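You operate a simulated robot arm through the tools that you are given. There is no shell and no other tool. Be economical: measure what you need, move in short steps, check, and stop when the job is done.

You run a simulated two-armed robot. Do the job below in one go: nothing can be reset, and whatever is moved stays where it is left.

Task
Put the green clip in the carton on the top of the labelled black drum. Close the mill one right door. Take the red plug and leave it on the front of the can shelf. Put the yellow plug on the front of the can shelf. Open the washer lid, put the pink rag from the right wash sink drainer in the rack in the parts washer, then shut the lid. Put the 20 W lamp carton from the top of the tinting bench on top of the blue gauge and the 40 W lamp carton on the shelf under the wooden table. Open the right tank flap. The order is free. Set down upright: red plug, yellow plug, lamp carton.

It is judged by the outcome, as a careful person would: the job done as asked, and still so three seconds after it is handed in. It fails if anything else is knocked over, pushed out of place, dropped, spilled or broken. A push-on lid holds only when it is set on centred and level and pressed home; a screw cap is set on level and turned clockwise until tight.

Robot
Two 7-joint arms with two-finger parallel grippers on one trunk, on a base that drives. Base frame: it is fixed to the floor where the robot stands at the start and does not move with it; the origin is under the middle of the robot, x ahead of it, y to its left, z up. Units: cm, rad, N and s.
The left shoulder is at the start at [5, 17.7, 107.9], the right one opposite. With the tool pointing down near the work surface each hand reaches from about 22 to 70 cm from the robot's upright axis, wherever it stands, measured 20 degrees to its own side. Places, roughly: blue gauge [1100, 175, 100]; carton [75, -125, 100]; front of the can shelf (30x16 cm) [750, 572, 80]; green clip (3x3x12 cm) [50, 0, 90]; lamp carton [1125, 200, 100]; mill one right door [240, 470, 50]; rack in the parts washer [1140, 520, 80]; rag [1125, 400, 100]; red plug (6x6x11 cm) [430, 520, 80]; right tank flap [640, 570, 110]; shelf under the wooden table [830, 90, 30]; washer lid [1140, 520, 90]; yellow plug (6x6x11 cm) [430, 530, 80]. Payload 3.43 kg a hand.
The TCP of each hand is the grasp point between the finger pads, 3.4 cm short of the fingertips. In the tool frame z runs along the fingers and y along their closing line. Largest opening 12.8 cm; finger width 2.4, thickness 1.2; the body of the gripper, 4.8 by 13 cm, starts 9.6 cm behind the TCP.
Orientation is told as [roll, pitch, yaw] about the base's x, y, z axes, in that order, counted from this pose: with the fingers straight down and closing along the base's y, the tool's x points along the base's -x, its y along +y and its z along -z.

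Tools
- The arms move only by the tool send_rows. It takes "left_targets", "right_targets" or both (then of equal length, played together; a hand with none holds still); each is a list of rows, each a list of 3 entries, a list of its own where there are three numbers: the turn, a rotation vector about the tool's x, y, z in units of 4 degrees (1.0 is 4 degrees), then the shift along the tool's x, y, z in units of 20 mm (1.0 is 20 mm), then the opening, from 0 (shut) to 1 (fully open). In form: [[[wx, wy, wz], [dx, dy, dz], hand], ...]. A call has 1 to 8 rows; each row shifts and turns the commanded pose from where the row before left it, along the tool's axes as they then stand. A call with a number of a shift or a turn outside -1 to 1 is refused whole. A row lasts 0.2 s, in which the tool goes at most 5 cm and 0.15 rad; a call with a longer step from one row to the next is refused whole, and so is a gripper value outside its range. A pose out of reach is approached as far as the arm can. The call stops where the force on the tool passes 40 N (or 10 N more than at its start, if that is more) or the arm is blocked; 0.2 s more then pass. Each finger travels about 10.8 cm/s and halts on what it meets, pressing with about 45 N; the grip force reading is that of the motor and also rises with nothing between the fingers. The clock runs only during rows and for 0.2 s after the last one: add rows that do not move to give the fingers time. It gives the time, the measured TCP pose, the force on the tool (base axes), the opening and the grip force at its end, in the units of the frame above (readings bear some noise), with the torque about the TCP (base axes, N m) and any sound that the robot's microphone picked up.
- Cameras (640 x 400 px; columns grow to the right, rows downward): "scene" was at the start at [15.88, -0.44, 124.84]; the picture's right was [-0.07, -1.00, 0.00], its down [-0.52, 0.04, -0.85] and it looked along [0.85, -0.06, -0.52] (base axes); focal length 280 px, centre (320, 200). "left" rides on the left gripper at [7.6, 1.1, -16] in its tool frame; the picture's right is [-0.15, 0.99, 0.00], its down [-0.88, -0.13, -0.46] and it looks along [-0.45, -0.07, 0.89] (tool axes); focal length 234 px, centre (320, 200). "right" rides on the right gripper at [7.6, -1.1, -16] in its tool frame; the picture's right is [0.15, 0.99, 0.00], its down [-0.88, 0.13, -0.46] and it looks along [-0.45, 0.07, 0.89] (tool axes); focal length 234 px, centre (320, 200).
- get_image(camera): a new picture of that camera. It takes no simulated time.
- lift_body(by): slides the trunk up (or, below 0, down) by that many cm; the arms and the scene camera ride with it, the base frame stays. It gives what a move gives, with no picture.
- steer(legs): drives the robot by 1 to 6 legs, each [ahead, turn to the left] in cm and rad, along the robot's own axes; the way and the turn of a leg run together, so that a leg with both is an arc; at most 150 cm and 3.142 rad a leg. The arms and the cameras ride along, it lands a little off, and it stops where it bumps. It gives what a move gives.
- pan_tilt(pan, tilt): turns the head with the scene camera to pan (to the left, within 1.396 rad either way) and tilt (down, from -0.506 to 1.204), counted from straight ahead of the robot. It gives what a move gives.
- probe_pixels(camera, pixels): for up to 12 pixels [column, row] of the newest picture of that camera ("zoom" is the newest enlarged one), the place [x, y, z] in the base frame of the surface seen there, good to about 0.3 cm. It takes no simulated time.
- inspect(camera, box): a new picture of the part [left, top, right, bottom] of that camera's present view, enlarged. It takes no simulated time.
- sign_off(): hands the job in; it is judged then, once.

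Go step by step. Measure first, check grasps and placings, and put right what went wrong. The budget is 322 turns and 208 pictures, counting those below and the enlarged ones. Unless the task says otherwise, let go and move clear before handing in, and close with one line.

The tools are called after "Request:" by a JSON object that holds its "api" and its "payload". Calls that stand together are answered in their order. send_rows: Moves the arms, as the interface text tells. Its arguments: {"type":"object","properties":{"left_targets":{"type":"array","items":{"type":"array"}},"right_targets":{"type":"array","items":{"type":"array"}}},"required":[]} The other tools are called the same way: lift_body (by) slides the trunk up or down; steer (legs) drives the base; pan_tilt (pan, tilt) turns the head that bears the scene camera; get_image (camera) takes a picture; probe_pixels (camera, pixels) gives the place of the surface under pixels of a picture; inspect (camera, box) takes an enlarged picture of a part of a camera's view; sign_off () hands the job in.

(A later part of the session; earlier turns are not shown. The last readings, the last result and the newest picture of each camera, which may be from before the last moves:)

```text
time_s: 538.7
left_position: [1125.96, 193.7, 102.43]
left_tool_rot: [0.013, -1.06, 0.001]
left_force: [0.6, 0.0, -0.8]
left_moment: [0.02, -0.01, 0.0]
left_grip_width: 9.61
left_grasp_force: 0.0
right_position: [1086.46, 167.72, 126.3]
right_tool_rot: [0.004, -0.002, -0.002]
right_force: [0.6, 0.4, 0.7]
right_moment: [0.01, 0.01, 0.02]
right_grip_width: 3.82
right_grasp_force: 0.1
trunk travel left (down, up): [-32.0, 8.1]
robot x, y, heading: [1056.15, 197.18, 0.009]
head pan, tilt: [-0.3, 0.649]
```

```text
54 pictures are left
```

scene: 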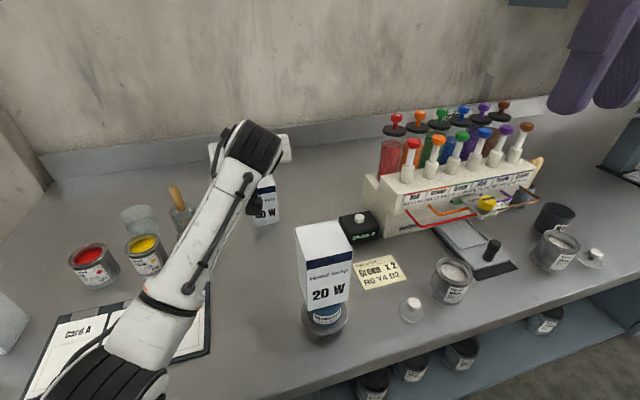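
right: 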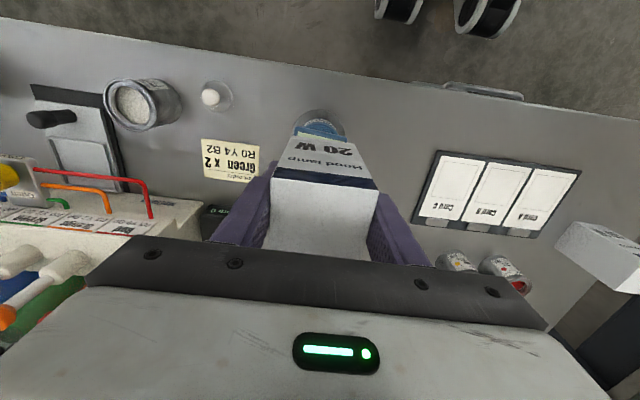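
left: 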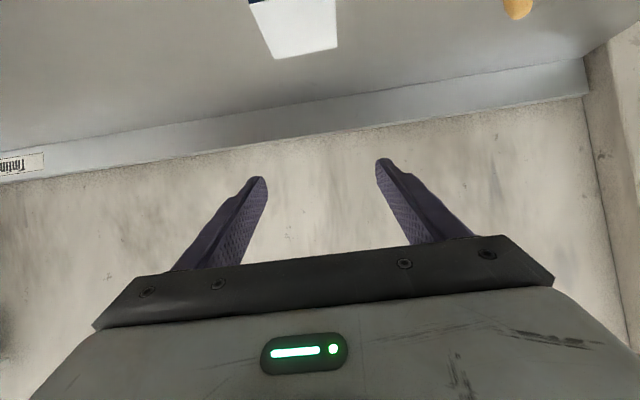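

Continuing the arm descent with a small y correction.

Request:
{"api": "send_rows", "payload": {"left_targets": [[[0, 0, 0], [0.7, -0.2, 0.35], 0.75], [[0, 0, 0], [0.7, -0.2, 0.35], 0.75], [[0, 0, 0], [0.7, -0.15, 0.35], 0.75], [[0, 0, 0], [0.7, 0, 0.35], 0.75]]}}

Request:
{"api": "get_image", "payload": {"camera": "left"}}

Request:
{"api": "get_image", "payload": {"camera": "scene"}}

```text
time_s: 539.7
left_position: [1127.8, 196.98, 98.08]
left_tool_rot: [0.081, -1.123, -0.013]
left_force: [0.7, -1.1, 9.9]
left_moment: [-0.52, -0.18, 0.0]
left_grip_width: 9.62
left_grasp_force: 0.7
right_position: [1086.42, 167.8, 126.09]
right_tool_rot: [0.001, -0.001, 0.001]
right_force: [1.0, -0.2, -0.2]
right_moment: [-0.03, 0.09, -0.03]
right_grip_width: 3.86
right_grasp_force: 0.1
trunk travel left (down, up): [-32.0, 8.1]
robot x, y, heading: [1055.7, 197.24, 0.005]
head pan, tilt: [-0.3, 0.649]
stopped in row 4 (left hand): the force on the tool passed its limit at 42 N (the readings are from after the stop); the commanded pose is now the measured one
```

```text
53 pictures are left
```

left: 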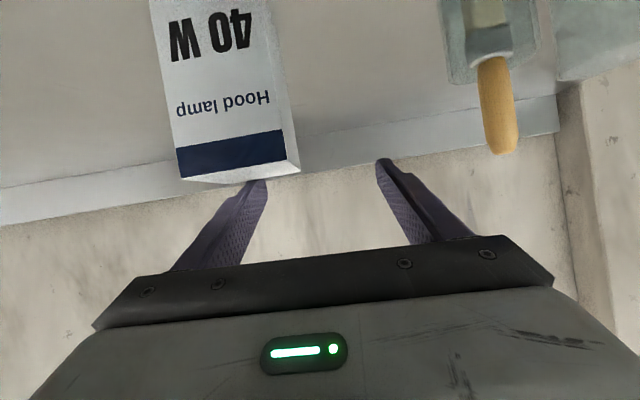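

```text
52 pictures are left
```

scene: 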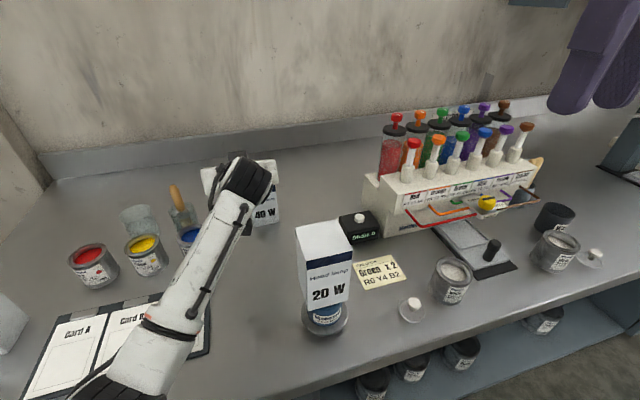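

The left arm hit its inward limit and drifted; a fingertip touched the carton top. Lifting it away at once and checking the carton.

Request:
{"api": "send_rows", "payload": {"left_targets": [[[0, 0, 0], [-0.87, 0, -0.5], 0.75], [[0, 0, 0], [-0.87, 0, -0.5], 0.75], [[0, 0, 0], [-0.87, 0, -0.5], 0.75], [[0, 0, 0], [-0.87, 0, -0.5], 0.75], [[0, 0, 0], [-0.87, 0, -0.5], 0.75], [[0, 0, 0], [-0.87, 0.5, -0.5], 0.75], [[0, 0, 0], [0, 1, -1], 0.75], [[0, 0, 0], [0, 1, -1], 0.75]]}}

Request:
{"api": "send_rows", "payload": {"left_targets": [[[0, 1, 0], [0.3, 0.8, -0.8], 0.5], [[0, 1, 0], [0.3, 0.8, -0.8], 0.5], [[0, 1, 0], [0.3, 0.8, -0.8], 0.5], [[0, 1, 0], [0.3, 0.8, -0.8], 0.5], [[0, 1, 0], [0.3, 0.8, -0.8], 0.5], [[0, 1, 0], [0.3, 0.8, -0.8], 0.5], [[0, 1, 0], [0.3, 0.8, -0.8], 0.5], [[0, 1, 0], [0.3, 0.8, -0.8], 0.5]]}}

Request:
{"api": "get_image", "payload": {"camera": "scene"}}

```text
time_s: 541.7
left_position: [1124.44, 205.99, 112.41]
left_tool_rot: [0.187, -1.137, -0.035]
left_force: [1.0, -0.1, -1.0]
left_moment: [0.01, 0.0, 0.02]
left_grip_width: 9.57
left_grasp_force: 0.1
right_position: [1086.47, 167.63, 126.25]
right_tool_rot: [0.002, -0.002, -0.001]
right_force: [0.0, -0.3, 0.5]
right_moment: [0.01, 0.02, 0.01]
right_grip_width: 3.83
right_grasp_force: 0.0
trunk travel left (down, up): [-32.0, 8.1]
robot x, y, heading: [1055.68, 197.41, 0.004]
head pan, tilt: [-0.3, 0.649]
stopped in row 8 (left hand): the arm was blocked; the commanded pose is now the measured one
```

```text
time_s: 543.5
left_position: [1117.86, 220.1, 114.35]
left_tool_rot: [0.111, -0.575, 0.102]
left_force: [0.4, -0.1, 1.0]
left_moment: [0.02, 0.0, -0.02]
left_grip_width: 6.39
left_grasp_force: 0.0
left hand out of reach, approached as far as the arm can: row 6, 7, 8
right_position: [1086.45, 167.67, 126.27]
right_tool_rot: [0.001, -0.002, -0.003]
right_force: [0.3, 0.4, -0.6]
right_moment: [-0.01, 0.02, -0.01]
right_grip_width: 3.81
right_grasp_force: 0.0
trunk travel left (down, up): [-32.0, 8.1]
robot x, y, heading: [1055.87, 197.47, 0.003]
head pan, tilt: [-0.3, 0.649]
```

```text
51 pictures are left
```

scene: 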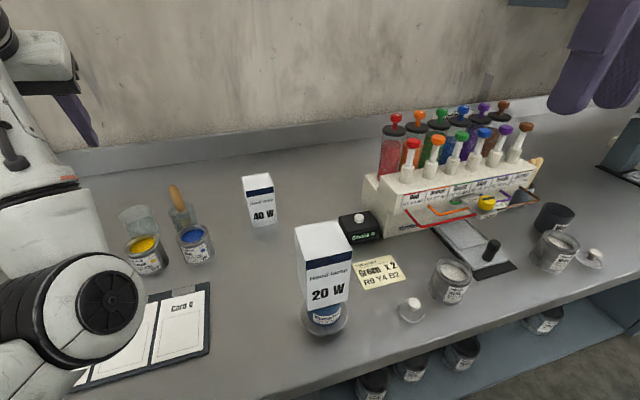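

Everything still stands. Backing off, restoring the left hand, and moving to about (1058,211) to use the right hand.

Request:
{"api": "steer", "payload": {"legs": [[-25, 0]]}}

Request:
{"api": "send_rows", "payload": {"left_targets": [[[0.5, 1, 0], [0.8, 0.2, 0], 0.5], [[0.5, 1, 0], [0.8, 0.2, 0], 0.5], [[0.5, 1, 0], [0.8, 0.2, 0], 0.5], [[0, 1, 0], [0.8, 0.2, 0], 0.5], [[0, 1, 0], [0.8, 0.2, 0], 0.5], [[0, 1, 0], [0.8, 0.2, 0], 0.5], [[0, 1, 0], [0.8, 0.2, 0], 0.5], [[0, 1, 0], [0.8, 0.2, 0], 0.5]]}}

Request:
{"api": "steer", "payload": {"legs": [[0, 0.7], [19, 0], [0, -0.7], [11, 0]]}}

Request:
{"api": "get_image", "payload": {"camera": "scene"}}

```text
time_s: 545.4
left_position: [1093.07, 219.98, 115.22]
left_tool_rot: [0.101, -0.587, 0.112]
left_force: [-0.3, 1.0, 0.3]
left_moment: [-0.03, -0.01, 0.01]
left_grip_width: 6.4
left_grasp_force: 0.0
right_position: [1061.63, 167.6, 126.19]
right_tool_rot: [0.0, -0.002, -0.001]
right_force: [0.0, 0.3, 0.7]
right_moment: [-0.01, -0.04, 0.04]
right_grip_width: 3.78
right_grasp_force: 0.1
trunk travel left (down, up): [-32.0, 8.1]
robot x, y, heading: [1030.98, 197.25, 0.004]
head pan, tilt: [-0.3, 0.649]
```

```text
time_s: 547.1
left_position: [1087.42, 227.02, 110.4]
left_tool_rot: [-0.008, -0.015, 0.143]
left_force: [-0.7, 0.3, 0.2]
left_moment: [-0.04, -0.06, 0.01]
left_grip_width: 6.41
left_grasp_force: 0.1
left hand out of reach, approached as far as the arm can: row 1, 2, 3, 4, 5, 6, 7, 8
right_position: [1061.62, 167.67, 126.24]
right_tool_rot: [0.003, -0.002, -0.002]
right_force: [0.1, 0.1, 0.6]
right_moment: [0.0, -0.01, 0.0]
right_grip_width: 3.86
right_grasp_force: 0.1
trunk travel left (down, up): [-32.0, 8.1]
robot x, y, heading: [1030.75, 197.02, 0.004]
head pan, tilt: [-0.3, 0.649]
```

```text
time_s: 553.3
left_position: [1112.94, 239.3, 110.91]
left_tool_rot: [-0.013, -0.024, 0.144]
left_force: [0.3, 0.1, 0.2]
left_moment: [-0.03, 0.03, 0.02]
left_grip_width: 6.4
left_grasp_force: 0.0
right_position: [1087.13, 179.93, 126.3]
right_tool_rot: [0.002, -0.001, -0.004]
right_force: [1.2, 0.0, 0.2]
right_moment: [-0.01, 0.04, -0.01]
right_grip_width: 3.84
right_grasp_force: 0.0
trunk travel left (down, up): [-32.0, 8.1]
robot x, y, heading: [1056.51, 209.8, 0.001]
head pan, tilt: [-0.3, 0.649]
```

```text
50 pictures are left
```

scene: 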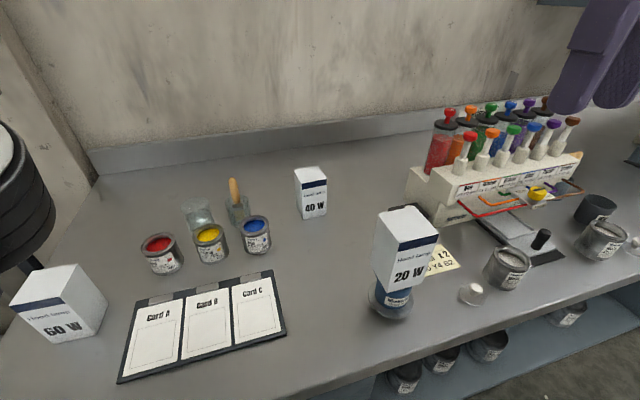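

All upright. Pulling the left hand back from above the 60 W carton, tilting the right hand 24° forward and moving it toward the 40 W carton at height.

Request:
{"api": "send_rows", "payload": {"left_targets": [[[0, 0, 0], [1, 0, -0.3], 0.5], [[0, 0, 0], [1, 0, -0.3], 0.5], [[0, 0, 0], [1, 0, -0.3], 0.5], [[0, 0, 0], [1, 0, 0], 0.5], [[0, 0, 0], [1, 0, 0], 0.5], [[0, 0, 0], [1, 0, 0], 0.5], [[0, 0, 0], [1, 0, 0], 0.5], [[0, 0, 0], [1, 0, 0], 0.5]], "right_targets": [[[0, -1, 0], [-0.8, 0.8, 0], 0.75], [[0, -1, 0], [-0.8, 0.8, 0], 0.75], [[0, -1, 0], [-0.8, 0.8, 0], 0.75], [[0, -1, 0], [-0.8, 0.8, 0.1], 0.75], [[0, -1, 0], [-0.8, 0.8, 0.2], 0.75], [[0, -1, 0], [-0.8, 0.8, 0.3], 0.75], [[0, 0, 0], [-0.9, 0.8, 0.4], 0.75], [[0, 0, 0], [-0.9, 0.7, 0.4], 0.75]]}}

Request:
{"api": "lift_body", "payload": {"by": -8}}

Request:
{"api": "send_rows", "payload": {"right_targets": [[[0, 0, 0], [-0.9, 0, 0.4], 0.75], [[0, 0, 0], [-0.9, 0, 0.4], 0.75], [[0, 0, 0], [-0.9, 0, 0.4], 0.75], [[0, 0, 0], [-0.9, 0, 0.4], 0.75], [[0, 0, 0], [-0.9, 0, 0.4], 0.75], [[0, 0, 0], [-0.9, 0, 0.4], 0.75], [[0, 0, 0], [-0.9, 0, 0.4], 0.75], [[0, 0, 0], [-0.9, 0, 0.4], 0.75]]}}

Request:
{"api": "get_image", "payload": {"camera": "right"}}

```text
time_s: 555.1
left_position: [1111.26, 241.46, 111.26]
left_tool_rot: [-0.022, -0.021, 0.167]
left_force: [0.3, 0.2, 0.4]
left_moment: [0.0, -0.01, 0.0]
left_grip_width: 6.36
left_grasp_force: 0.1
left hand out of reach, approached as far as the arm can: row 1, 2, 3, 4, 5, 6, 7, 8
right_position: [1100.77, 192.55, 126.78]
right_tool_rot: [0.002, -0.421, -0.005]
right_force: [0.7, -0.5, 0.1]
right_moment: [-0.01, 0.05, 0.02]
right_grip_width: 9.59
right_grasp_force: 0.1
trunk travel left (down, up): [-32.0, 8.1]
robot x, y, heading: [1056.49, 209.84, 0.007]
head pan, tilt: [-0.3, 0.649]
```

```text
time_s: 556.2
left_position: [1111.12, 241.28, 103.48]
left_tool_rot: [-0.02, -0.026, 0.169]
left_force: [0.2, 0.5, -0.1]
left_moment: [0.0, 0.0, 0.03]
left_grip_width: 6.42
left_grasp_force: 0.0
right_position: [1100.62, 192.53, 118.81]
right_tool_rot: [0.004, -0.421, -0.003]
right_force: [0.0, 0.1, -0.8]
right_moment: [0.02, -0.01, 0.02]
right_grip_width: 9.6
right_grasp_force: 0.0
trunk travel left (down, up): [-24.0, 16.1]
robot x, y, heading: [1056.42, 209.39, 0.0]
head pan, tilt: [-0.3, 0.649]
```

```text
time_s: 558.0
left_position: [1111.2, 241.42, 103.45]
left_tool_rot: [-0.021, -0.026, 0.167]
left_force: [-0.5, 0.4, -0.2]
left_moment: [0.03, 0.0, 0.01]
left_grip_width: 6.4
left_grasp_force: 0.0
right_position: [1116.6, 192.56, 118.82]
right_tool_rot: [0.002, -0.421, -0.002]
right_force: [0.9, 1.1, -1.0]
right_moment: [-0.02, 0.0, 0.01]
right_grip_width: 9.59
right_grasp_force: 0.0
trunk travel left (down, up): [-24.0, 16.1]
robot x, y, heading: [1056.46, 209.51, 0.004]
head pan, tilt: [-0.3, 0.649]
```

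```text
49 pictures are left
```

right: 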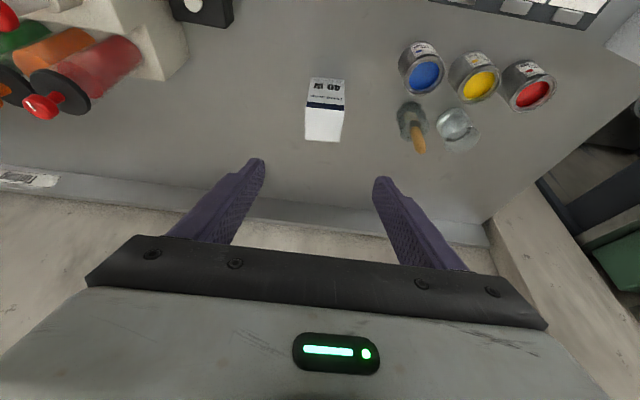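

Right hand is lined up with the 40 W carton (325,110). Moving 9 cm forward while descending, with the left hand holding still above.

Request:
{"api": "send_rows", "payload": {"right_targets": [[[0, 0, 0], [-0.41, 0, 0.9], 0.75], [[0, 0, 0], [-0.41, 0, 0.9], 0.75], [[0, 0, 0], [-0.41, 0, 0.9], 0.75], [[0, 0, 0], [-0.41, 0, 0.9], 0.75], [[0, 0, 0], [-0.41, 0, 0.9], 0.75], [[0, 0, 0], [-0.41, 0, 0.9], 0.75], [[0, 0, 0], [0.41, 0, 0.91], 0.75], [[0, 0, 0], [0.41, 0, 0.91], 0.75]]}}

Request:
{"api": "get_image", "payload": {"camera": "right"}}

Request:
{"api": "get_image", "payload": {"camera": "scene"}}

```text
time_s: 559.8
left_position: [1111.19, 241.3, 103.34]
left_tool_rot: [-0.022, -0.025, 0.169]
left_force: [0.0, 0.0, -0.5]
left_moment: [0.0, -0.02, -0.01]
left_grip_width: 6.41
left_grasp_force: 0.0
right_position: [1125.58, 192.57, 106.82]
right_tool_rot: [0.001, -0.421, -0.002]
right_force: [0.8, 0.6, 0.4]
right_moment: [0.0, -0.01, -0.01]
right_grip_width: 9.58
right_grasp_force: 0.1
trunk travel left (down, up): [-24.0, 16.1]
robot x, y, heading: [1056.1, 209.64, 0.001]
head pan, tilt: [-0.3, 0.649]
```

```text
48 pictures are left
```

right: 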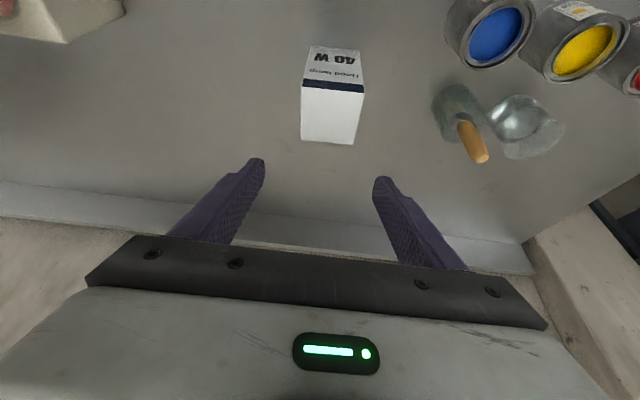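

```text
47 pictures are left
```

scene: 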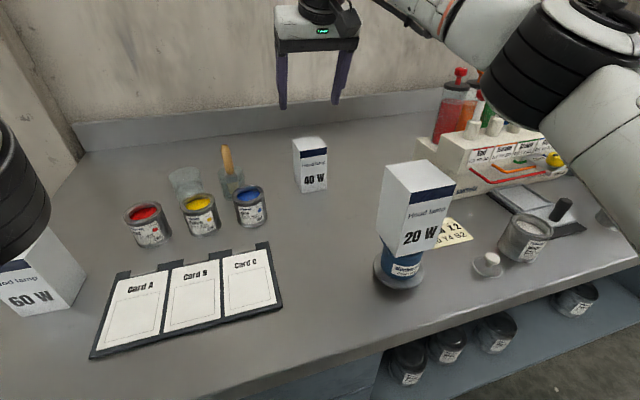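

Request:
{"api": "probe_pixels", "payload": {"camera": "right", "pixels": [[304, 88], [362, 93], [354, 143], [303, 138], [331, 115]]}}

```text
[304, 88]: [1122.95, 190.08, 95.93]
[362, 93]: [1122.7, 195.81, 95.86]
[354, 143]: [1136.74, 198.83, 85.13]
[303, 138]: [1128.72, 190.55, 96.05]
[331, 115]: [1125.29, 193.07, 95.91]
```

Carton centre (1125.8,193.0). Descending to z≈92.5 with a 4 mm y shift.

Request:
{"api": "send_rows", "payload": {"right_targets": [[[0, 0, 0], [0.41, 0.1, 0.91], 0.75], [[0, 0, 0], [0.41, 0.1, 0.91], 0.75], [[0, 0, 0], [0.41, 0, 0.91], 0.75], [[0, 0, 0], [0.41, 0, 0.91], 0.75], [[0, 0, 0], [0.41, 0, 0.91], 0.75], [[0, 0, 0], [0.41, 0, 0.91], 0.75], [[0, 0, 0], [0.41, 0, 0.91], 0.75]]}}

Request:
{"api": "get_image", "payload": {"camera": "right"}}

Request:
{"api": "get_image", "payload": {"camera": "scene"}}

```text
time_s: 561.4
left_position: [1111.18, 241.53, 103.5]
left_tool_rot: [-0.02, -0.024, 0.167]
left_force: [0.1, -1.0, 0.1]
left_moment: [0.02, 0.03, -0.04]
left_grip_width: 6.42
left_grasp_force: 0.1
right_position: [1125.37, 192.93, 93.01]
right_tool_rot: [0.003, -0.42, -0.006]
right_force: [0.0, 0.2, 0.3]
right_moment: [-0.01, -0.03, -0.03]
right_grip_width: 9.6
right_grasp_force: 0.1
trunk travel left (down, up): [-24.0, 16.1]
robot x, y, heading: [1056.27, 209.52, -0.002]
head pan, tilt: [-0.3, 0.649]
```

```text
46 pictures are left
```

right: 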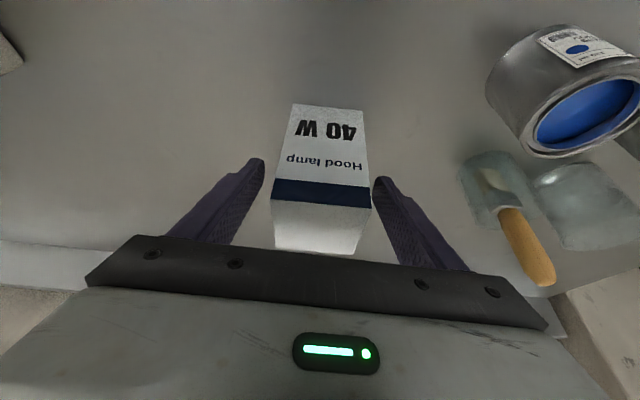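

```text
45 pictures are left
```

scene: 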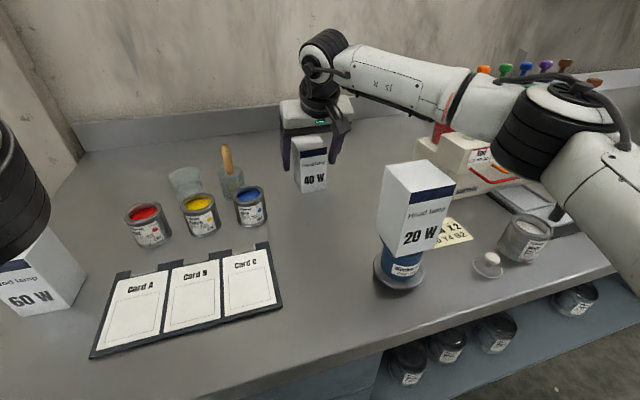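

The carton sits between the fingers, arm clear. Gripping and lifting.

Request:
{"api": "send_rows", "payload": {"right_targets": [[[0, 0, 0], [0, 0, 0], 0.5], [[0, 0, 0], [0, 0, 0], 0.35], [[0, 0, 0], [0, 0, 0], 0.35], [[0, 0, 0], [-0.2, 0, -0.45], 0.35], [[0, 0, 0], [-0.41, 0, -0.91], 0.35], [[0, 0, 0], [-0.41, 0, -0.91], 0.35], [[0, 0, 0], [-0.41, 0, -0.91], 0.35], [[0, 0, 0], [-0.41, 0, -0.91], 0.35]]}}

Request:
{"api": "send_rows", "payload": {"right_targets": [[[0, 0, 0], [-0.41, 0, -0.91], 0.35], [[0, 0, 0], [-0.41, 0, -0.91], 0.35], [[0, 0, 0], [-0.41, 0, -0.91], 0.35], [[0, 0, 0], [-0.41, 0, -0.91], 0.35], [[0, 0, 0], [-0.41, 0, -0.91], 0.35], [[0, 0, 0], [-0.41, 0, -0.91], 0.35], [[0, 0, 0], [-0.41, 0, -0.91], 0.35], [[0, 0, 0], [-0.41, 0, -0.91], 0.35]]}}

Request:
{"api": "get_image", "payload": {"camera": "scene"}}

```text
time_s: 563.2
left_position: [1111.17, 241.5, 103.48]
left_tool_rot: [-0.022, -0.026, 0.167]
left_force: [0.3, 0.0, 0.5]
left_moment: [0.01, 0.01, 0.0]
left_grip_width: 6.38
left_grasp_force: 0.0
right_position: [1125.34, 192.98, 102.13]
right_tool_rot: [0.003, -0.421, -0.003]
right_force: [0.2, -0.1, 0.0]
right_moment: [0.01, -0.04, -0.02]
right_grip_width: 6.15
right_grasp_force: 45.1
trunk travel left (down, up): [-24.0, 16.1]
robot x, y, heading: [1056.64, 209.77, 0.002]
head pan, tilt: [-0.3, 0.649]
```

```text
time_s: 565.0
left_position: [1111.1, 241.39, 103.46]
left_tool_rot: [-0.02, -0.024, 0.169]
left_force: [0.1, -0.3, -0.8]
left_moment: [0.0, -0.02, -0.04]
left_grip_width: 6.39
left_grasp_force: 0.2
right_position: [1123.12, 192.01, 116.5]
right_tool_rot: [0.001, -0.419, -0.003]
right_force: [-0.3, -0.4, -0.9]
right_moment: [-0.01, -0.01, -0.02]
right_grip_width: 6.11
right_grasp_force: 45.0
right hand out of reach, approached as far as the arm can: row 6, 7, 8
trunk travel left (down, up): [-24.0, 16.1]
robot x, y, heading: [1056.49, 209.9, 0.002]
head pan, tilt: [-0.3, 0.649]
```

```text
44 pictures are left
```

scene: 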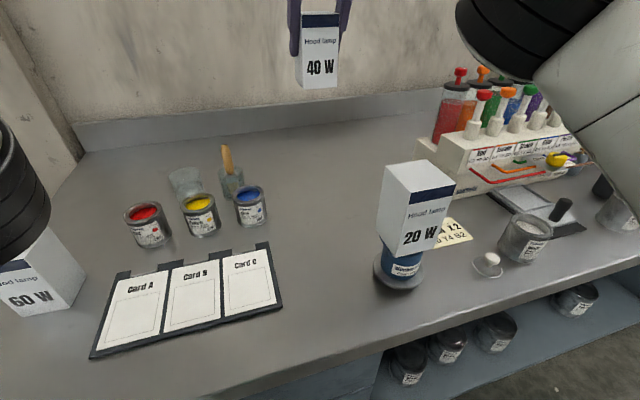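

40 W is held. Raising the trunk for clearance, then backing away from the bench.

Request:
{"api": "lift_body", "payload": {"by": 14}}

Request:
{"api": "steer", "payload": {"legs": [[-50, 0]]}}

Request:
{"api": "get_image", "payload": {"camera": "scene"}}

```text
time_s: 566.7
left_position: [1111.19, 241.44, 117.32]
left_tool_rot: [-0.021, -0.024, 0.167]
left_force: [-0.6, 0.9, 0.0]
left_moment: [0.02, -0.02, -0.03]
left_grip_width: 6.39
left_grasp_force: 0.2
right_position: [1123.15, 192.03, 130.47]
right_tool_rot: [0.005, -0.421, -0.005]
right_force: [-0.3, 1.0, -1.1]
right_moment: [0.0, 0.03, 0.01]
right_grip_width: 6.11
right_grasp_force: 44.9
trunk travel left (down, up): [-38.0, 2.1]
robot x, y, heading: [1056.21, 209.51, 0.0]
head pan, tilt: [-0.3, 0.649]
```

```text
time_s: 569.6
left_position: [1061.43, 241.3, 117.36]
left_tool_rot: [-0.021, -0.023, 0.165]
left_force: [0.7, 1.5, -0.5]
left_moment: [0.01, 0.0, 0.01]
left_grip_width: 6.41
left_grasp_force: 0.1
right_position: [1073.36, 191.79, 130.57]
right_tool_rot: [0.004, -0.421, -0.007]
right_force: [0.1, 0.1, -0.1]
right_moment: [-0.02, -0.01, 0.01]
right_grip_width: 6.15
right_grasp_force: 44.4
trunk travel left (down, up): [-38.0, 2.1]
robot x, y, heading: [1006.59, 209.7, 0.003]
head pan, tilt: [-0.3, 0.649]
```

```text
43 pictures are left
```

scene: 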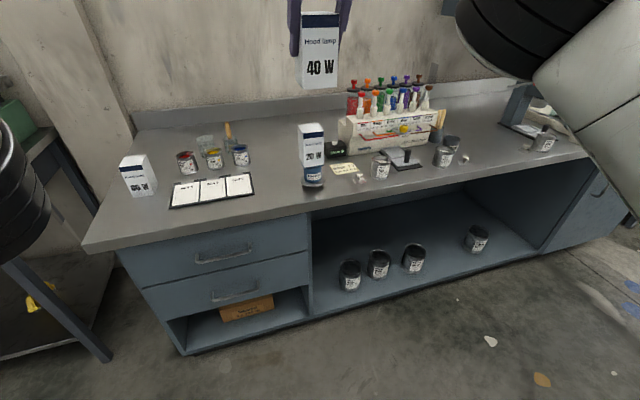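

Bench intact. Pulling the right hand in and turning toward the wooden table.

Request:
{"api": "send_rows", "payload": {"right_targets": [[[0, 0, 0], [0.91, 0, -0.41], 0.35], [[0, 0, 0], [0.91, 0, -0.41], 0.35], [[0, 0, 0], [0.91, 0, -0.41], 0.35], [[0, 0, 0], [0.91, 0, -0.41], 0.35], [[0, 0, 0], [0.91, 0, -0.41], 0.35], [[0, 0, 0], [0.91, 0, -0.41], 0.35], [[0, 0, 0], [0.91, 0, -0.41], 0.35], [[0, 0, 0], [0.91, 0, -0.41], 0.35]]}}

Request:
{"api": "steer", "payload": {"legs": [[0, -2.544]]}}

Request:
{"api": "pan_tilt", "payload": {"pan": 0.0, "tilt": 0.4}}

Request:
{"api": "get_image", "payload": {"camera": "scene"}}

```text
time_s: 571.4
left_position: [1061.25, 241.47, 117.38]
left_tool_rot: [-0.021, -0.025, 0.17]
left_force: [0.1, 0.5, 0.3]
left_moment: [0.0, -0.04, 0.02]
left_grip_width: 6.39
left_grasp_force: 0.1
right_position: [1057.3, 191.84, 130.62]
right_tool_rot: [0.004, -0.42, -0.007]
right_force: [1.2, 0.1, -0.9]
right_moment: [-0.03, 0.0, -0.01]
right_grip_width: 6.12
right_grasp_force: 45.0
trunk travel left (down, up): [-38.0, 2.1]
robot x, y, heading: [1006.61, 209.45, 0.001]
head pan, tilt: [-0.3, 0.649]
```

```text
time_s: 577.9
left_position: [978.5, 153.04, 117.45]
left_tool_rot: [-0.021, -0.025, -2.386]
left_force: [-0.1, -0.1, -0.2]
left_moment: [-0.03, 0.02, -0.02]
left_grip_width: 6.4
left_grasp_force: 0.0
right_position: [954.4, 196.5, 130.69]
right_tool_rot: [0.004, -0.421, -2.563]
right_force: [1.1, -0.7, -0.8]
right_moment: [-0.01, -0.01, -0.04]
right_grip_width: 6.13
right_grasp_force: 44.8
trunk travel left (down, up): [-38.0, 2.1]
robot x, y, heading: [1006.39, 209.9, -2.556]
head pan, tilt: [-0.3, 0.649]
```

```text
time_s: 578.7
left_position: [978.55, 152.93, 117.48]
left_tool_rot: [-0.022, -0.026, -2.384]
left_force: [0.2, 0.9, -0.4]
left_moment: [-0.01, -0.02, -0.01]
left_grip_width: 6.41
left_grasp_force: 0.0
right_position: [954.38, 196.46, 130.61]
right_tool_rot: [0.002, -0.421, -2.563]
right_force: [0.8, 0.3, -0.5]
right_moment: [0.0, 0.01, -0.01]
right_grip_width: 6.12
right_grasp_force: 45.6
trunk travel left (down, up): [-38.0, 2.1]
robot x, y, heading: [1006.26, 209.73, -2.554]
head pan, tilt: [0.0, 0.4]
```

```text
42 pictures are left
```

scene: 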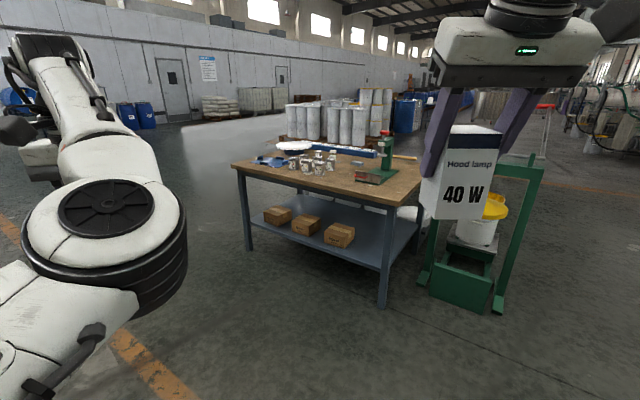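

The wooden table has a lower shelf with three boxes; free shelf space at right (375,245). Measuring.

Request:
{"api": "probe_pixels", "payload": {"camera": "scene", "pixels": [[235, 165], [390, 203], [420, 175], [385, 300], [248, 245], [375, 255], [390, 240], [340, 235], [305, 225], [360, 225], [400, 225], [420, 250]]}}

Request:
{"api": "inspect", "payload": {"camera": "scene", "box": [220, 130, 460, 310]}}

```text
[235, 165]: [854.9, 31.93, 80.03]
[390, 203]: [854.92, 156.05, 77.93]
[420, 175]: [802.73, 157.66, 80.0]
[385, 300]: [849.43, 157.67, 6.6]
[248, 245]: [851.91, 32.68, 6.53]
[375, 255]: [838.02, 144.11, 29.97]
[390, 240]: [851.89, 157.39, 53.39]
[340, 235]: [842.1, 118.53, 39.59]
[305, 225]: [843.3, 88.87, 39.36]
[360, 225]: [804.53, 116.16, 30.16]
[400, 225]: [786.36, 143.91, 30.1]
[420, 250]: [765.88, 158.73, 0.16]
```

```text
2.22 times, centred on (340, 220) of scene
```

zoom: 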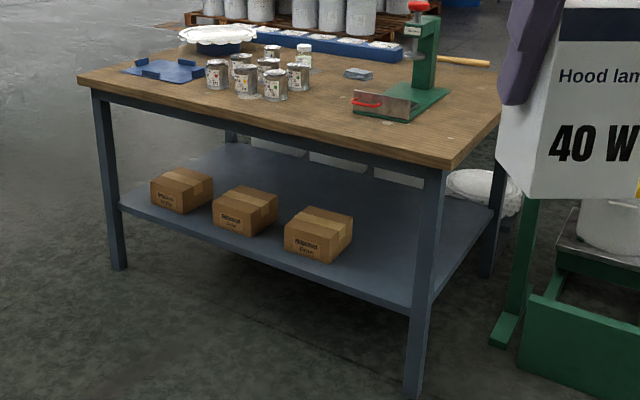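

Table: top z 80, front edge x 855, y 32–158; shelf z 30, front edge ≈850; free spot near (839,143). I'll check the press on top and the green stand, then drive there.

Request:
{"api": "probe_pixels", "payload": {"camera": "scene", "pixels": [[387, 134], [372, 178], [395, 185], [355, 177], [470, 300], [440, 270], [500, 290], [408, 190], [345, 247], [352, 232]]}}

Request:
{"api": "steer", "payload": {"legs": [[0, 0.094], [122, 0], [0, -0.68]]}}

Request:
{"api": "pan_tilt", "payload": {"pan": -0.2, "tilt": 0.7}}

Request:
{"api": "get_image", "payload": {"camera": "scene"}}

```text
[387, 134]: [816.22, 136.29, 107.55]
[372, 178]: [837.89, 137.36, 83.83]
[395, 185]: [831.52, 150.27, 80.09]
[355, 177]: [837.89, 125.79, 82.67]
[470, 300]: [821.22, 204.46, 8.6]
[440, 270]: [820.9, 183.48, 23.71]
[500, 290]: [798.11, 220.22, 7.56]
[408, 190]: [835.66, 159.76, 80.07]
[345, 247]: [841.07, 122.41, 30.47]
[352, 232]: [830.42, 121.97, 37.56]
```

```text
time_s: 587.2
left_position: [857.32, 100.54, 117.35]
left_tool_rot: [-0.021, -0.024, -2.961]
left_force: [-0.1, 0.3, 1.2]
left_moment: [-0.01, -0.01, 0.01]
left_grip_width: 6.42
left_grasp_force: 0.0
right_position: [861.0, 150.26, 130.65]
right_tool_rot: [0.004, -0.422, -3.141]
right_force: [0.1, 0.0, -1.1]
right_moment: [0.02, -0.01, 0.0]
right_grip_width: 6.15
right_grasp_force: 45.0
trunk travel left (down, up): [-38.0, 2.1]
robot x, y, heading: [912.08, 132.85, -3.137]
head pan, tilt: [0.0, 0.4]
```

```text
time_s: 588.0
left_position: [857.3, 100.54, 117.37]
left_tool_rot: [-0.023, -0.026, -2.963]
left_force: [0.2, -0.1, 0.0]
left_moment: [0.01, 0.0, -0.02]
left_grip_width: 6.39
left_grasp_force: 0.1
right_position: [860.95, 150.04, 130.65]
right_tool_rot: [0.002, -0.421, -3.138]
right_force: [-0.9, -0.4, -0.9]
right_moment: [0.02, 0.0, 0.03]
right_grip_width: 6.11
right_grasp_force: 45.0
trunk travel left (down, up): [-38.0, 2.1]
robot x, y, heading: [912.06, 132.77, -3.139]
head pan, tilt: [-0.201, 0.7]
```

```text
40 pictures are left
```

scene: 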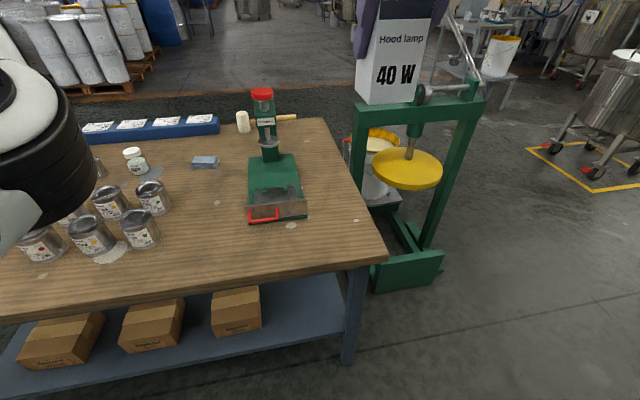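

The free patch on the table top is right of the green press (340,230). First I free the left hand: moving it left, up and back so that the trunk can be lowered later.

Request:
{"api": "send_rows", "payload": {"left_targets": [[[0, 0, 0], [0, 1, -0.5], 0.5], [[0, 0, 0], [0, 1, -0.5], 0.5], [[0, 0, 0], [0, 1, -0.5], 0.5], [[0, 0, 0], [0.3, 1, 0], 0.5], [[0, 0, 0], [0.5, 1, 0], 0.5], [[0, 0, 0], [0.8, 0.5, 0], 0.5], [[0, 0, 0], [1, 0, 0], 0.5], [[0, 0, 0], [1, 0, 0], 0.5]]}}

Request:
{"api": "send_rows", "payload": {"left_targets": [[[0, 0, 0], [1, 0, 0], 0.5], [[0, 0, 0], [1, 0, 0], 0.5], [[0, 0, 0], [1, 0, 0], 0.5], [[0, 0, 0], [1, 0, 0], 0.5], [[0, 0, 0], [1, 0, 0], 0.5], [[0, 0, 0], [1, 0, 0], 0.5], [[0, 0, 0], [1, 0, 0], 0.5], [[0, 0, 0], [1, 0, 0], 0.5]]}}

```text
time_s: 589.8
left_position: [866.56, 90.88, 120.09]
left_tool_rot: [-0.023, -0.024, -2.962]
left_force: [-0.3, -0.9, 0.4]
left_moment: [0.02, 0.0, 0.04]
left_grip_width: 6.39
left_grasp_force: 0.0
right_position: [860.97, 150.2, 130.6]
right_tool_rot: [0.003, -0.421, -3.14]
right_force: [-0.3, 0.3, -0.7]
right_moment: [0.02, -0.01, 0.02]
right_grip_width: 6.11
right_grasp_force: 44.8
trunk travel left (down, up): [-38.0, 2.1]
robot x, y, heading: [911.54, 132.87, -3.14]
head pan, tilt: [-0.201, 0.7]
```

```text
time_s: 591.6
left_position: [882.96, 92.06, 119.39]
left_tool_rot: [-0.038, -0.03, -2.933]
left_force: [0.2, -0.2, -0.6]
left_moment: [-0.01, -0.01, 0.03]
left_grip_width: 6.37
left_grasp_force: 0.1
left hand out of reach, approached as far as the arm can: row 6, 8
right_position: [860.75, 150.16, 130.65]
right_tool_rot: [0.002, -0.42, -3.139]
right_force: [0.1, 0.7, -0.2]
right_moment: [0.01, -0.02, -0.03]
right_grip_width: 6.11
right_grasp_force: 45.4
trunk travel left (down, up): [-38.0, 2.1]
robot x, y, heading: [912.09, 133.06, -3.134]
head pan, tilt: [-0.201, 0.7]
```

Left hand is now clear of the table. Lowering the trunk 25 cm, driving 7 cm closer, and bringing the carton over the free patch.

Request:
{"api": "lift_body", "payload": {"by": -25}}

Request:
{"api": "steer", "payload": {"legs": [[7, 0]]}}

Request:
{"api": "send_rows", "payload": {"right_targets": [[[0, 0, 0], [-0.91, 0.05, 0.41], 0.35], [[0, 0, 0], [-0.91, 0.05, 0.41], 0.35], [[0, 0, 0], [-0.91, 0.05, 0.41], 0.35], [[0, 0, 0], [-0.91, 0.05, 0.41], 0.35], [[0, 0, 0], [-0.7, 0, 0.35], 0.35], [[0, 0, 0], [0.41, 0, 0.91], 0.35], [[0, 0, 0], [0.41, 0, 0.91], 0.35], [[0, 0, 0], [0.41, 0, 0.91], 0.35]]}}

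Request:
{"api": "get_image", "payload": {"camera": "scene"}}

```text
time_s: 594.1
left_position: [882.85, 91.96, 94.37]
left_tool_rot: [-0.031, -0.02, -2.93]
left_force: [0.3, 0.0, -0.1]
left_moment: [-0.01, -0.01, 0.02]
left_grip_width: 6.4
left_grasp_force: 0.1
right_position: [861.03, 150.22, 105.66]
right_tool_rot: [0.002, -0.421, -3.14]
right_force: [-0.2, -0.6, -1.0]
right_moment: [0.01, -0.01, 0.03]
right_grip_width: 6.14
right_grasp_force: 45.0
trunk travel left (down, up): [-13.0, 27.1]
robot x, y, heading: [911.86, 132.87, -3.135]
head pan, tilt: [-0.201, 0.7]
```

```text
time_s: 595.2
left_position: [875.68, 91.95, 94.31]
left_tool_rot: [-0.033, -0.022, -2.93]
left_force: [-0.3, 0.4, 0.2]
left_moment: [-0.02, -0.04, 0.02]
left_grip_width: 6.39
left_grasp_force: 0.1
right_position: [853.89, 150.14, 105.56]
right_tool_rot: [0.003, -0.42, -3.139]
right_force: [0.3, 0.3, -1.5]
right_moment: [0.0, 0.01, 0.0]
right_grip_width: 6.16
right_grasp_force: 44.9
trunk travel left (down, up): [-13.0, 27.1]
robot x, y, heading: [904.75, 132.69, -3.134]
head pan, tilt: [-0.201, 0.7]
```

```text
time_s: 597.0
left_position: [876.01, 91.88, 94.33]
left_tool_rot: [-0.033, -0.023, -2.926]
left_force: [0.0, 0.7, -0.7]
left_moment: [-0.01, 0.0, -0.03]
left_grip_width: 6.41
left_grasp_force: 0.1
right_position: [844.58, 149.62, 99.5]
right_tool_rot: [0.0, -0.421, -3.139]
right_force: [-0.2, 0.0, -2.3]
right_moment: [0.01, -0.02, 0.01]
right_grip_width: 6.15
right_grasp_force: 44.9
trunk travel left (down, up): [-13.0, 27.1]
robot x, y, heading: [905.06, 132.52, -3.131]
head pan, tilt: [-0.201, 0.7]
```

```text
39 pictures are left
```

scene: 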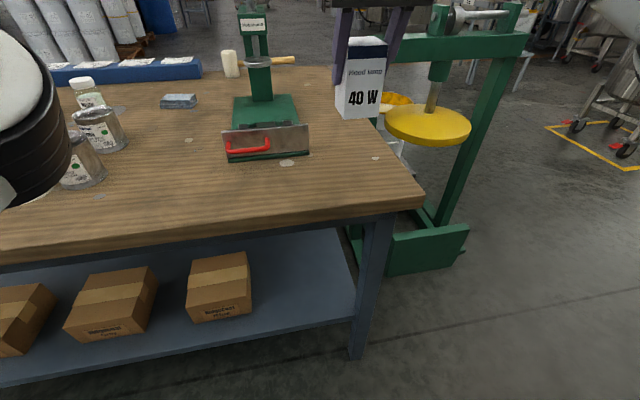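

Carton hovers over the free patch. Lowering to the table top.

Request:
{"api": "send_rows", "payload": {"right_targets": [[[0, 0, 0], [0.41, 0, 0.91], 0.35], [[0, 0, 0], [0.41, 0, 0.91], 0.35], [[0, 0, 0], [0.41, 0, 0.91], 0.35], [[0, 0, 0], [0.41, 0, 0.91], 0.35], [[0, 0, 0], [0.41, 0, 0.91], 0.35], [[0, 0, 0], [0.12, 0, 0.27], 0.35], [[0, 0, 0], [0, 0, 0], 0.35]]}}

Request:
{"api": "send_rows", "payload": {"right_targets": [[[0, 0, 0], [0.05, 0, 0.12], 0.35], [[0, 0, 0], [0.05, 0, 0.12], 0.35], [[0, 0, 0], [0, 0, 0], 0.35]]}}

Request:
{"api": "inspect", "payload": {"camera": "scene", "box": [280, 60, 460, 220]}}

```text
time_s: 598.6
left_position: [875.95, 91.82, 94.36]
left_tool_rot: [-0.032, -0.023, -2.929]
left_force: [-0.4, -0.1, 0.5]
left_moment: [0.0, 0.0, 0.02]
left_grip_width: 6.4
left_grasp_force: 0.1
right_position: [844.48, 149.82, 88.89]
right_tool_rot: [0.003, -0.42, -3.139]
right_force: [0.2, -0.7, -1.5]
right_moment: [0.01, -0.03, 0.0]
right_grip_width: 6.13
right_grasp_force: 44.7
trunk travel left (down, up): [-13.0, 27.1]
robot x, y, heading: [905.0, 133.0, -3.135]
head pan, tilt: [-0.201, 0.7]
```

```text
time_s: 599.4
left_position: [875.88, 91.92, 94.28]
left_tool_rot: [-0.033, -0.022, -2.927]
left_force: [-0.2, 0.3, -0.3]
left_moment: [-0.04, -0.02, -0.01]
left_grip_width: 6.39
left_grasp_force: 0.1
right_position: [844.45, 149.66, 88.63]
right_tool_rot: [0.003, -0.422, -3.139]
right_force: [-0.2, 0.0, -0.6]
right_moment: [-0.01, -0.04, -0.02]
right_grip_width: 6.12
right_grasp_force: 44.2
trunk travel left (down, up): [-13.0, 27.1]
robot x, y, heading: [904.5, 132.96, -3.137]
head pan, tilt: [-0.201, 0.7]
```

```text
2.50 times, centred on (370, 140) of scene
```

zoom: 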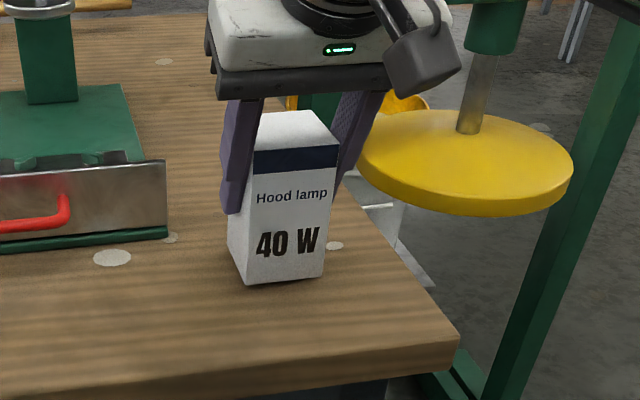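

Nearly down; easing the final millimetres and releasing.

Request:
{"api": "send_rows", "payload": {"right_targets": [[[0, 0, 0], [0.06, 0, 0.13], 0.35], [[0, 0, 0], [0.06, 0, 0.13], 0.35], [[0, 0, 0], [0, 0, 0], 0.35]]}}

Request:
{"api": "send_rows", "payload": {"right_targets": [[[0, 0, 0], [0, 0, 0], 0.5], [[0, 0, 0], [0, 0, 0], 0.6], [[0, 0, 0], [0, 0, 0], 0.7], [[0, 0, 0], [0, 0, 0], 0.7], [[0, 0, 0], [0.41, 0, -0.6], 0.7], [[0, 0, 0], [0, 0, -1], 0.7], [[0, 0, 0], [0, 0, -1], 0.7], [[0, 0, 0], [0, 0, -1], 0.7]]}}

Request:
{"api": "get_image", "payload": {"camera": "scene"}}

```text
time_s: 600.2
left_position: [876.02, 91.88, 94.34]
left_tool_rot: [-0.034, -0.022, -2.927]
left_force: [-0.4, -0.2, 0.5]
left_moment: [0.01, 0.01, 0.01]
left_grip_width: 6.42
left_grasp_force: 0.1
right_position: [844.48, 149.72, 88.0]
right_tool_rot: [0.0, -0.423, -3.14]
right_force: [0.4, 0.2, 1.2]
right_moment: [0.07, 0.05, -0.04]
right_grip_width: 6.14
right_grasp_force: 44.8
trunk travel left (down, up): [-13.0, 27.1]
robot x, y, heading: [905.02, 132.61, -3.137]
head pan, tilt: [-0.201, 0.7]
```

```text
time_s: 602.0
left_position: [875.89, 91.83, 94.31]
left_tool_rot: [-0.034, -0.024, -2.926]
left_force: [0.9, 1.0, -0.3]
left_moment: [-0.01, -0.03, 0.02]
left_grip_width: 6.39
left_grasp_force: 0.1
right_position: [848.2, 149.55, 94.11]
right_tool_rot: [0.002, -0.42, -3.141]
right_force: [0.0, -0.2, -0.5]
right_moment: [0.02, -0.02, 0.0]
right_grip_width: 8.98
right_grasp_force: 0.1
trunk travel left (down, up): [-13.0, 27.1]
robot x, y, heading: [905.08, 132.67, -3.135]
head pan, tilt: [-0.201, 0.7]
```

```text
37 pictures are left
```

scene: 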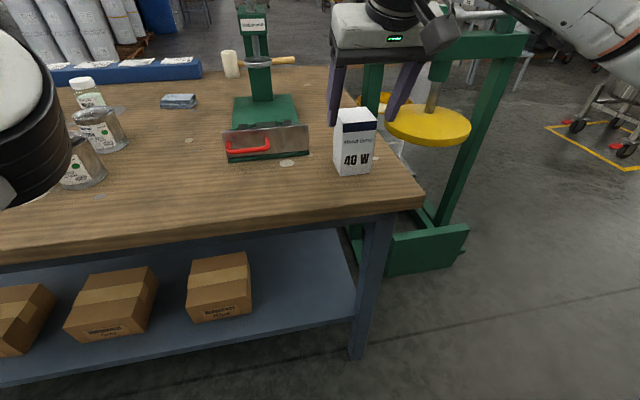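

The 40 W carton stands on the table corner. Backing the hand off and tilting it to ~64° for a horizontal regrip.

Request:
{"api": "send_rows", "payload": {"right_targets": [[[0, 0, 0], [0.91, 0, -0.41], 0.75], [[0, 0, 0], [0.91, 0, -0.41], 0.75], [[0, -1, 0], [0.91, 0, -0.41], 0.75], [[0, -1, 0], [0.85, 0, -0.5], 0.75], [[0, -1, 0], [0.8, 0, -0.6], 0.75], [[0, -1, 0], [0.75, 0, -0.65], 0.75], [[0, -1, 0], [0.7, 0, -0.7], 0.75], [[0, -1, 0], [0.65, 0, -0.75], 0.75]]}}

Request:
{"api": "send_rows", "payload": {"right_targets": [[[0, -1, 0], [0, 0, 0], 0.75], [[0, -1, 0], [0, 0, 0], 0.75], [[0, -1, 0], [0, 0, 0], 0.75], [[0, -1, 0], [0, 0, 0], 0.75]]}}

Request:
{"api": "get_image", "payload": {"camera": "right"}}

```text
time_s: 603.8
left_position: [875.95, 91.85, 94.28]
left_tool_rot: [-0.034, -0.024, -2.926]
left_force: [-0.4, -0.6, -0.2]
left_moment: [-0.01, 0.01, 0.01]
left_grip_width: 6.42
left_grasp_force: 0.1
right_position: [863.99, 149.75, 94.84]
right_tool_rot: [0.005, -0.839, 3.141]
right_force: [0.4, 0.4, 0.0]
right_moment: [0.03, 0.01, 0.0]
right_grip_width: 9.61
right_grasp_force: 0.0
trunk travel left (down, up): [-13.0, 27.1]
robot x, y, heading: [904.93, 133.16, -3.138]
head pan, tilt: [-0.201, 0.7]
```

```text
time_s: 604.8
left_position: [875.99, 91.92, 94.38]
left_tool_rot: [-0.033, -0.022, -2.927]
left_force: [-0.1, -1.5, -0.2]
left_moment: [-0.03, -0.02, 0.0]
left_grip_width: 6.41
left_grasp_force: 0.0
right_position: [860.85, 148.36, 97.26]
right_tool_rot: [0.003, -1.116, 3.139]
right_force: [0.1, -1.1, -0.4]
right_moment: [-0.04, 0.01, 0.02]
right_grip_width: 9.61
right_grasp_force: 0.0
right hand out of reach, approached as far as the arm can: row 2, 3, 4
trunk travel left (down, up): [-13.0, 27.1]
robot x, y, heading: [904.65, 132.48, -3.131]
head pan, tilt: [-0.201, 0.7]
```

```text
36 pictures are left
```

right: 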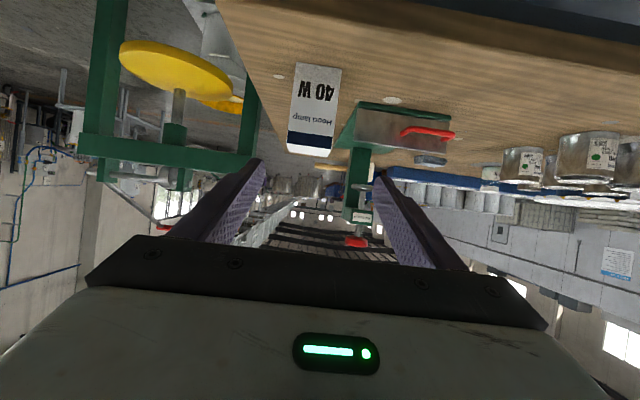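

Hand is level with the carton direction. Lowering the trunk 11 cm brings it to gripping height, then advancing 16 cm.

Request:
{"api": "lift_body", "payload": {"by": -11}}

Request:
{"api": "send_rows", "payload": {"right_targets": [[[0, 0, 0], [-0.44, -0.2, 0.9], 0.75], [[0, 0, 0], [-0.44, -0.2, 0.9], 0.75], [[0, 0, 0], [-0.44, -0.2, 0.9], 0.75], [[0, 0, 0], [-0.44, 0, 0.9], 0.75]]}}

Request:
{"api": "get_image", "payload": {"camera": "scene"}}

Request:
{"api": "get_image", "payload": {"camera": "right"}}

```text
time_s: 606.2
left_position: [875.9, 91.84, 83.31]
left_tool_rot: [-0.032, -0.024, -2.927]
left_force: [-1.3, -0.5, -0.1]
left_moment: [-0.01, -0.01, 0.0]
left_grip_width: 6.4
left_grasp_force: 0.1
right_position: [860.85, 148.27, 86.15]
right_tool_rot: [0.003, -1.116, 3.141]
right_force: [0.3, -0.4, 0.5]
right_moment: [-0.03, 0.01, 0.0]
right_grip_width: 9.58
right_grasp_force: 0.1
trunk travel left (down, up): [-2.0, 38.1]
robot x, y, heading: [904.97, 132.56, -3.135]
head pan, tilt: [-0.201, 0.7]
```

```text
time_s: 607.2
left_position: [875.9, 91.92, 83.33]
left_tool_rot: [-0.033, -0.023, -2.926]
left_force: [-0.7, -0.2, 0.9]
left_moment: [0.02, -0.02, 0.02]
left_grip_width: 6.4
left_grasp_force: 0.1
right_position: [852.75, 149.24, 85.92]
right_tool_rot: [0.003, -1.114, 3.141]
right_force: [0.1, -0.3, 0.1]
right_moment: [-0.03, -0.01, 0.02]
right_grip_width: 9.62
right_grasp_force: 0.0
trunk travel left (down, up): [-2.0, 38.1]
robot x, y, heading: [905.29, 132.74, -3.134]
head pan, tilt: [-0.201, 0.7]
```

```text
35 pictures are left
```

scene: 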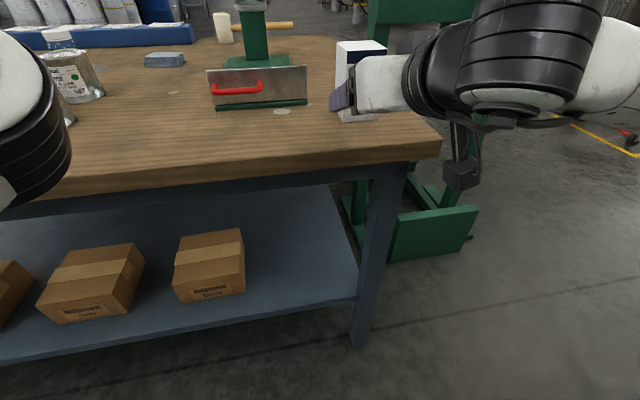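

```text
34 pictures are left
```

right: 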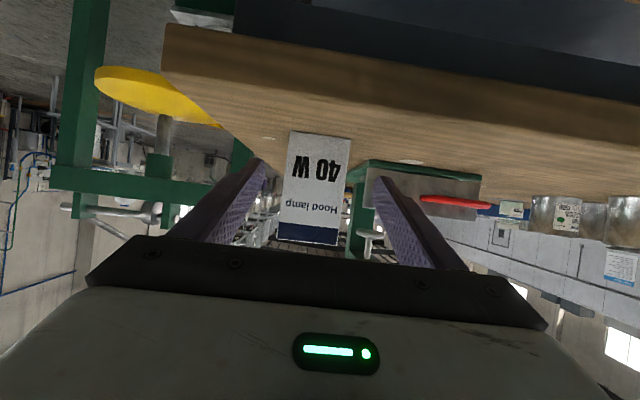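

The carton is between the fingers. Advancing 8 cm more and gripping.

Request:
{"api": "send_rows", "payload": {"right_targets": [[[0, 0, 0], [-0.44, 0, 0.9], 0.75], [[0, 0, 0], [-0.44, 0, 0.9], 0.75], [[0, 0, 0], [-0.44, 0, 0.9], 0.75], [[0, 0, 0], [-0.4, 0, 0.8], 0.75], [[0, 0, 0], [0, 0, 0], 0.5], [[0, 0, 0], [0, 0, 0], 0.35], [[0, 0, 0], [0, 0, 0], 0.35]]}}

Request:
{"api": "send_rows", "payload": {"right_targets": [[[0, 0, 0], [-0.45, 0, -0.22], 0.35], [[0, 0, 0], [-0.9, 0, -0.44], 0.35], [[0, 0, 0], [-0.9, 0, -0.44], 0.35]]}}

Request:
{"api": "get_image", "payload": {"camera": "right"}}

```text
time_s: 608.8
left_position: [875.87, 91.81, 83.41]
left_tool_rot: [-0.033, -0.024, -2.924]
left_force: [-0.7, -0.3, 1.1]
left_moment: [-0.04, 0.02, -0.01]
left_grip_width: 6.4
left_grasp_force: 0.0
right_position: [845.07, 149.45, 86.08]
right_tool_rot: [0.004, -1.116, 3.141]
right_force: [-1.0, 1.5, -0.3]
right_moment: [0.08, 0.04, -0.02]
right_grip_width: 6.14
right_grasp_force: 44.6
trunk travel left (down, up): [-2.0, 38.1]
robot x, y, heading: [905.14, 132.57, -3.134]
head pan, tilt: [-0.201, 0.7]
```

```text
time_s: 609.6
left_position: [875.87, 91.85, 83.38]
left_tool_rot: [-0.032, -0.021, -2.926]
left_force: [-0.6, 0.0, -0.5]
left_moment: [-0.03, 0.02, 0.0]
left_grip_width: 6.39
left_grasp_force: 0.0
right_position: [845.1, 149.34, 91.13]
right_tool_rot: [0.005, -1.116, 3.142]
right_force: [0.5, 1.0, -1.4]
right_moment: [0.02, -0.03, -0.01]
right_grip_width: 6.14
right_grasp_force: 45.2
trunk travel left (down, up): [-2.0, 38.1]
robot x, y, heading: [904.94, 132.73, -3.139]
head pan, tilt: [-0.201, 0.7]
```

```text
33 pictures are left
```

right: 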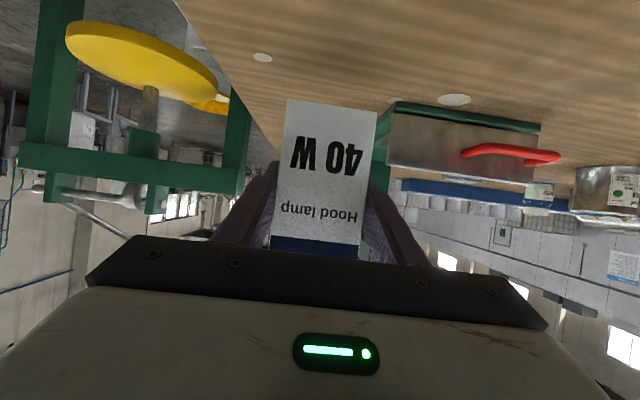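

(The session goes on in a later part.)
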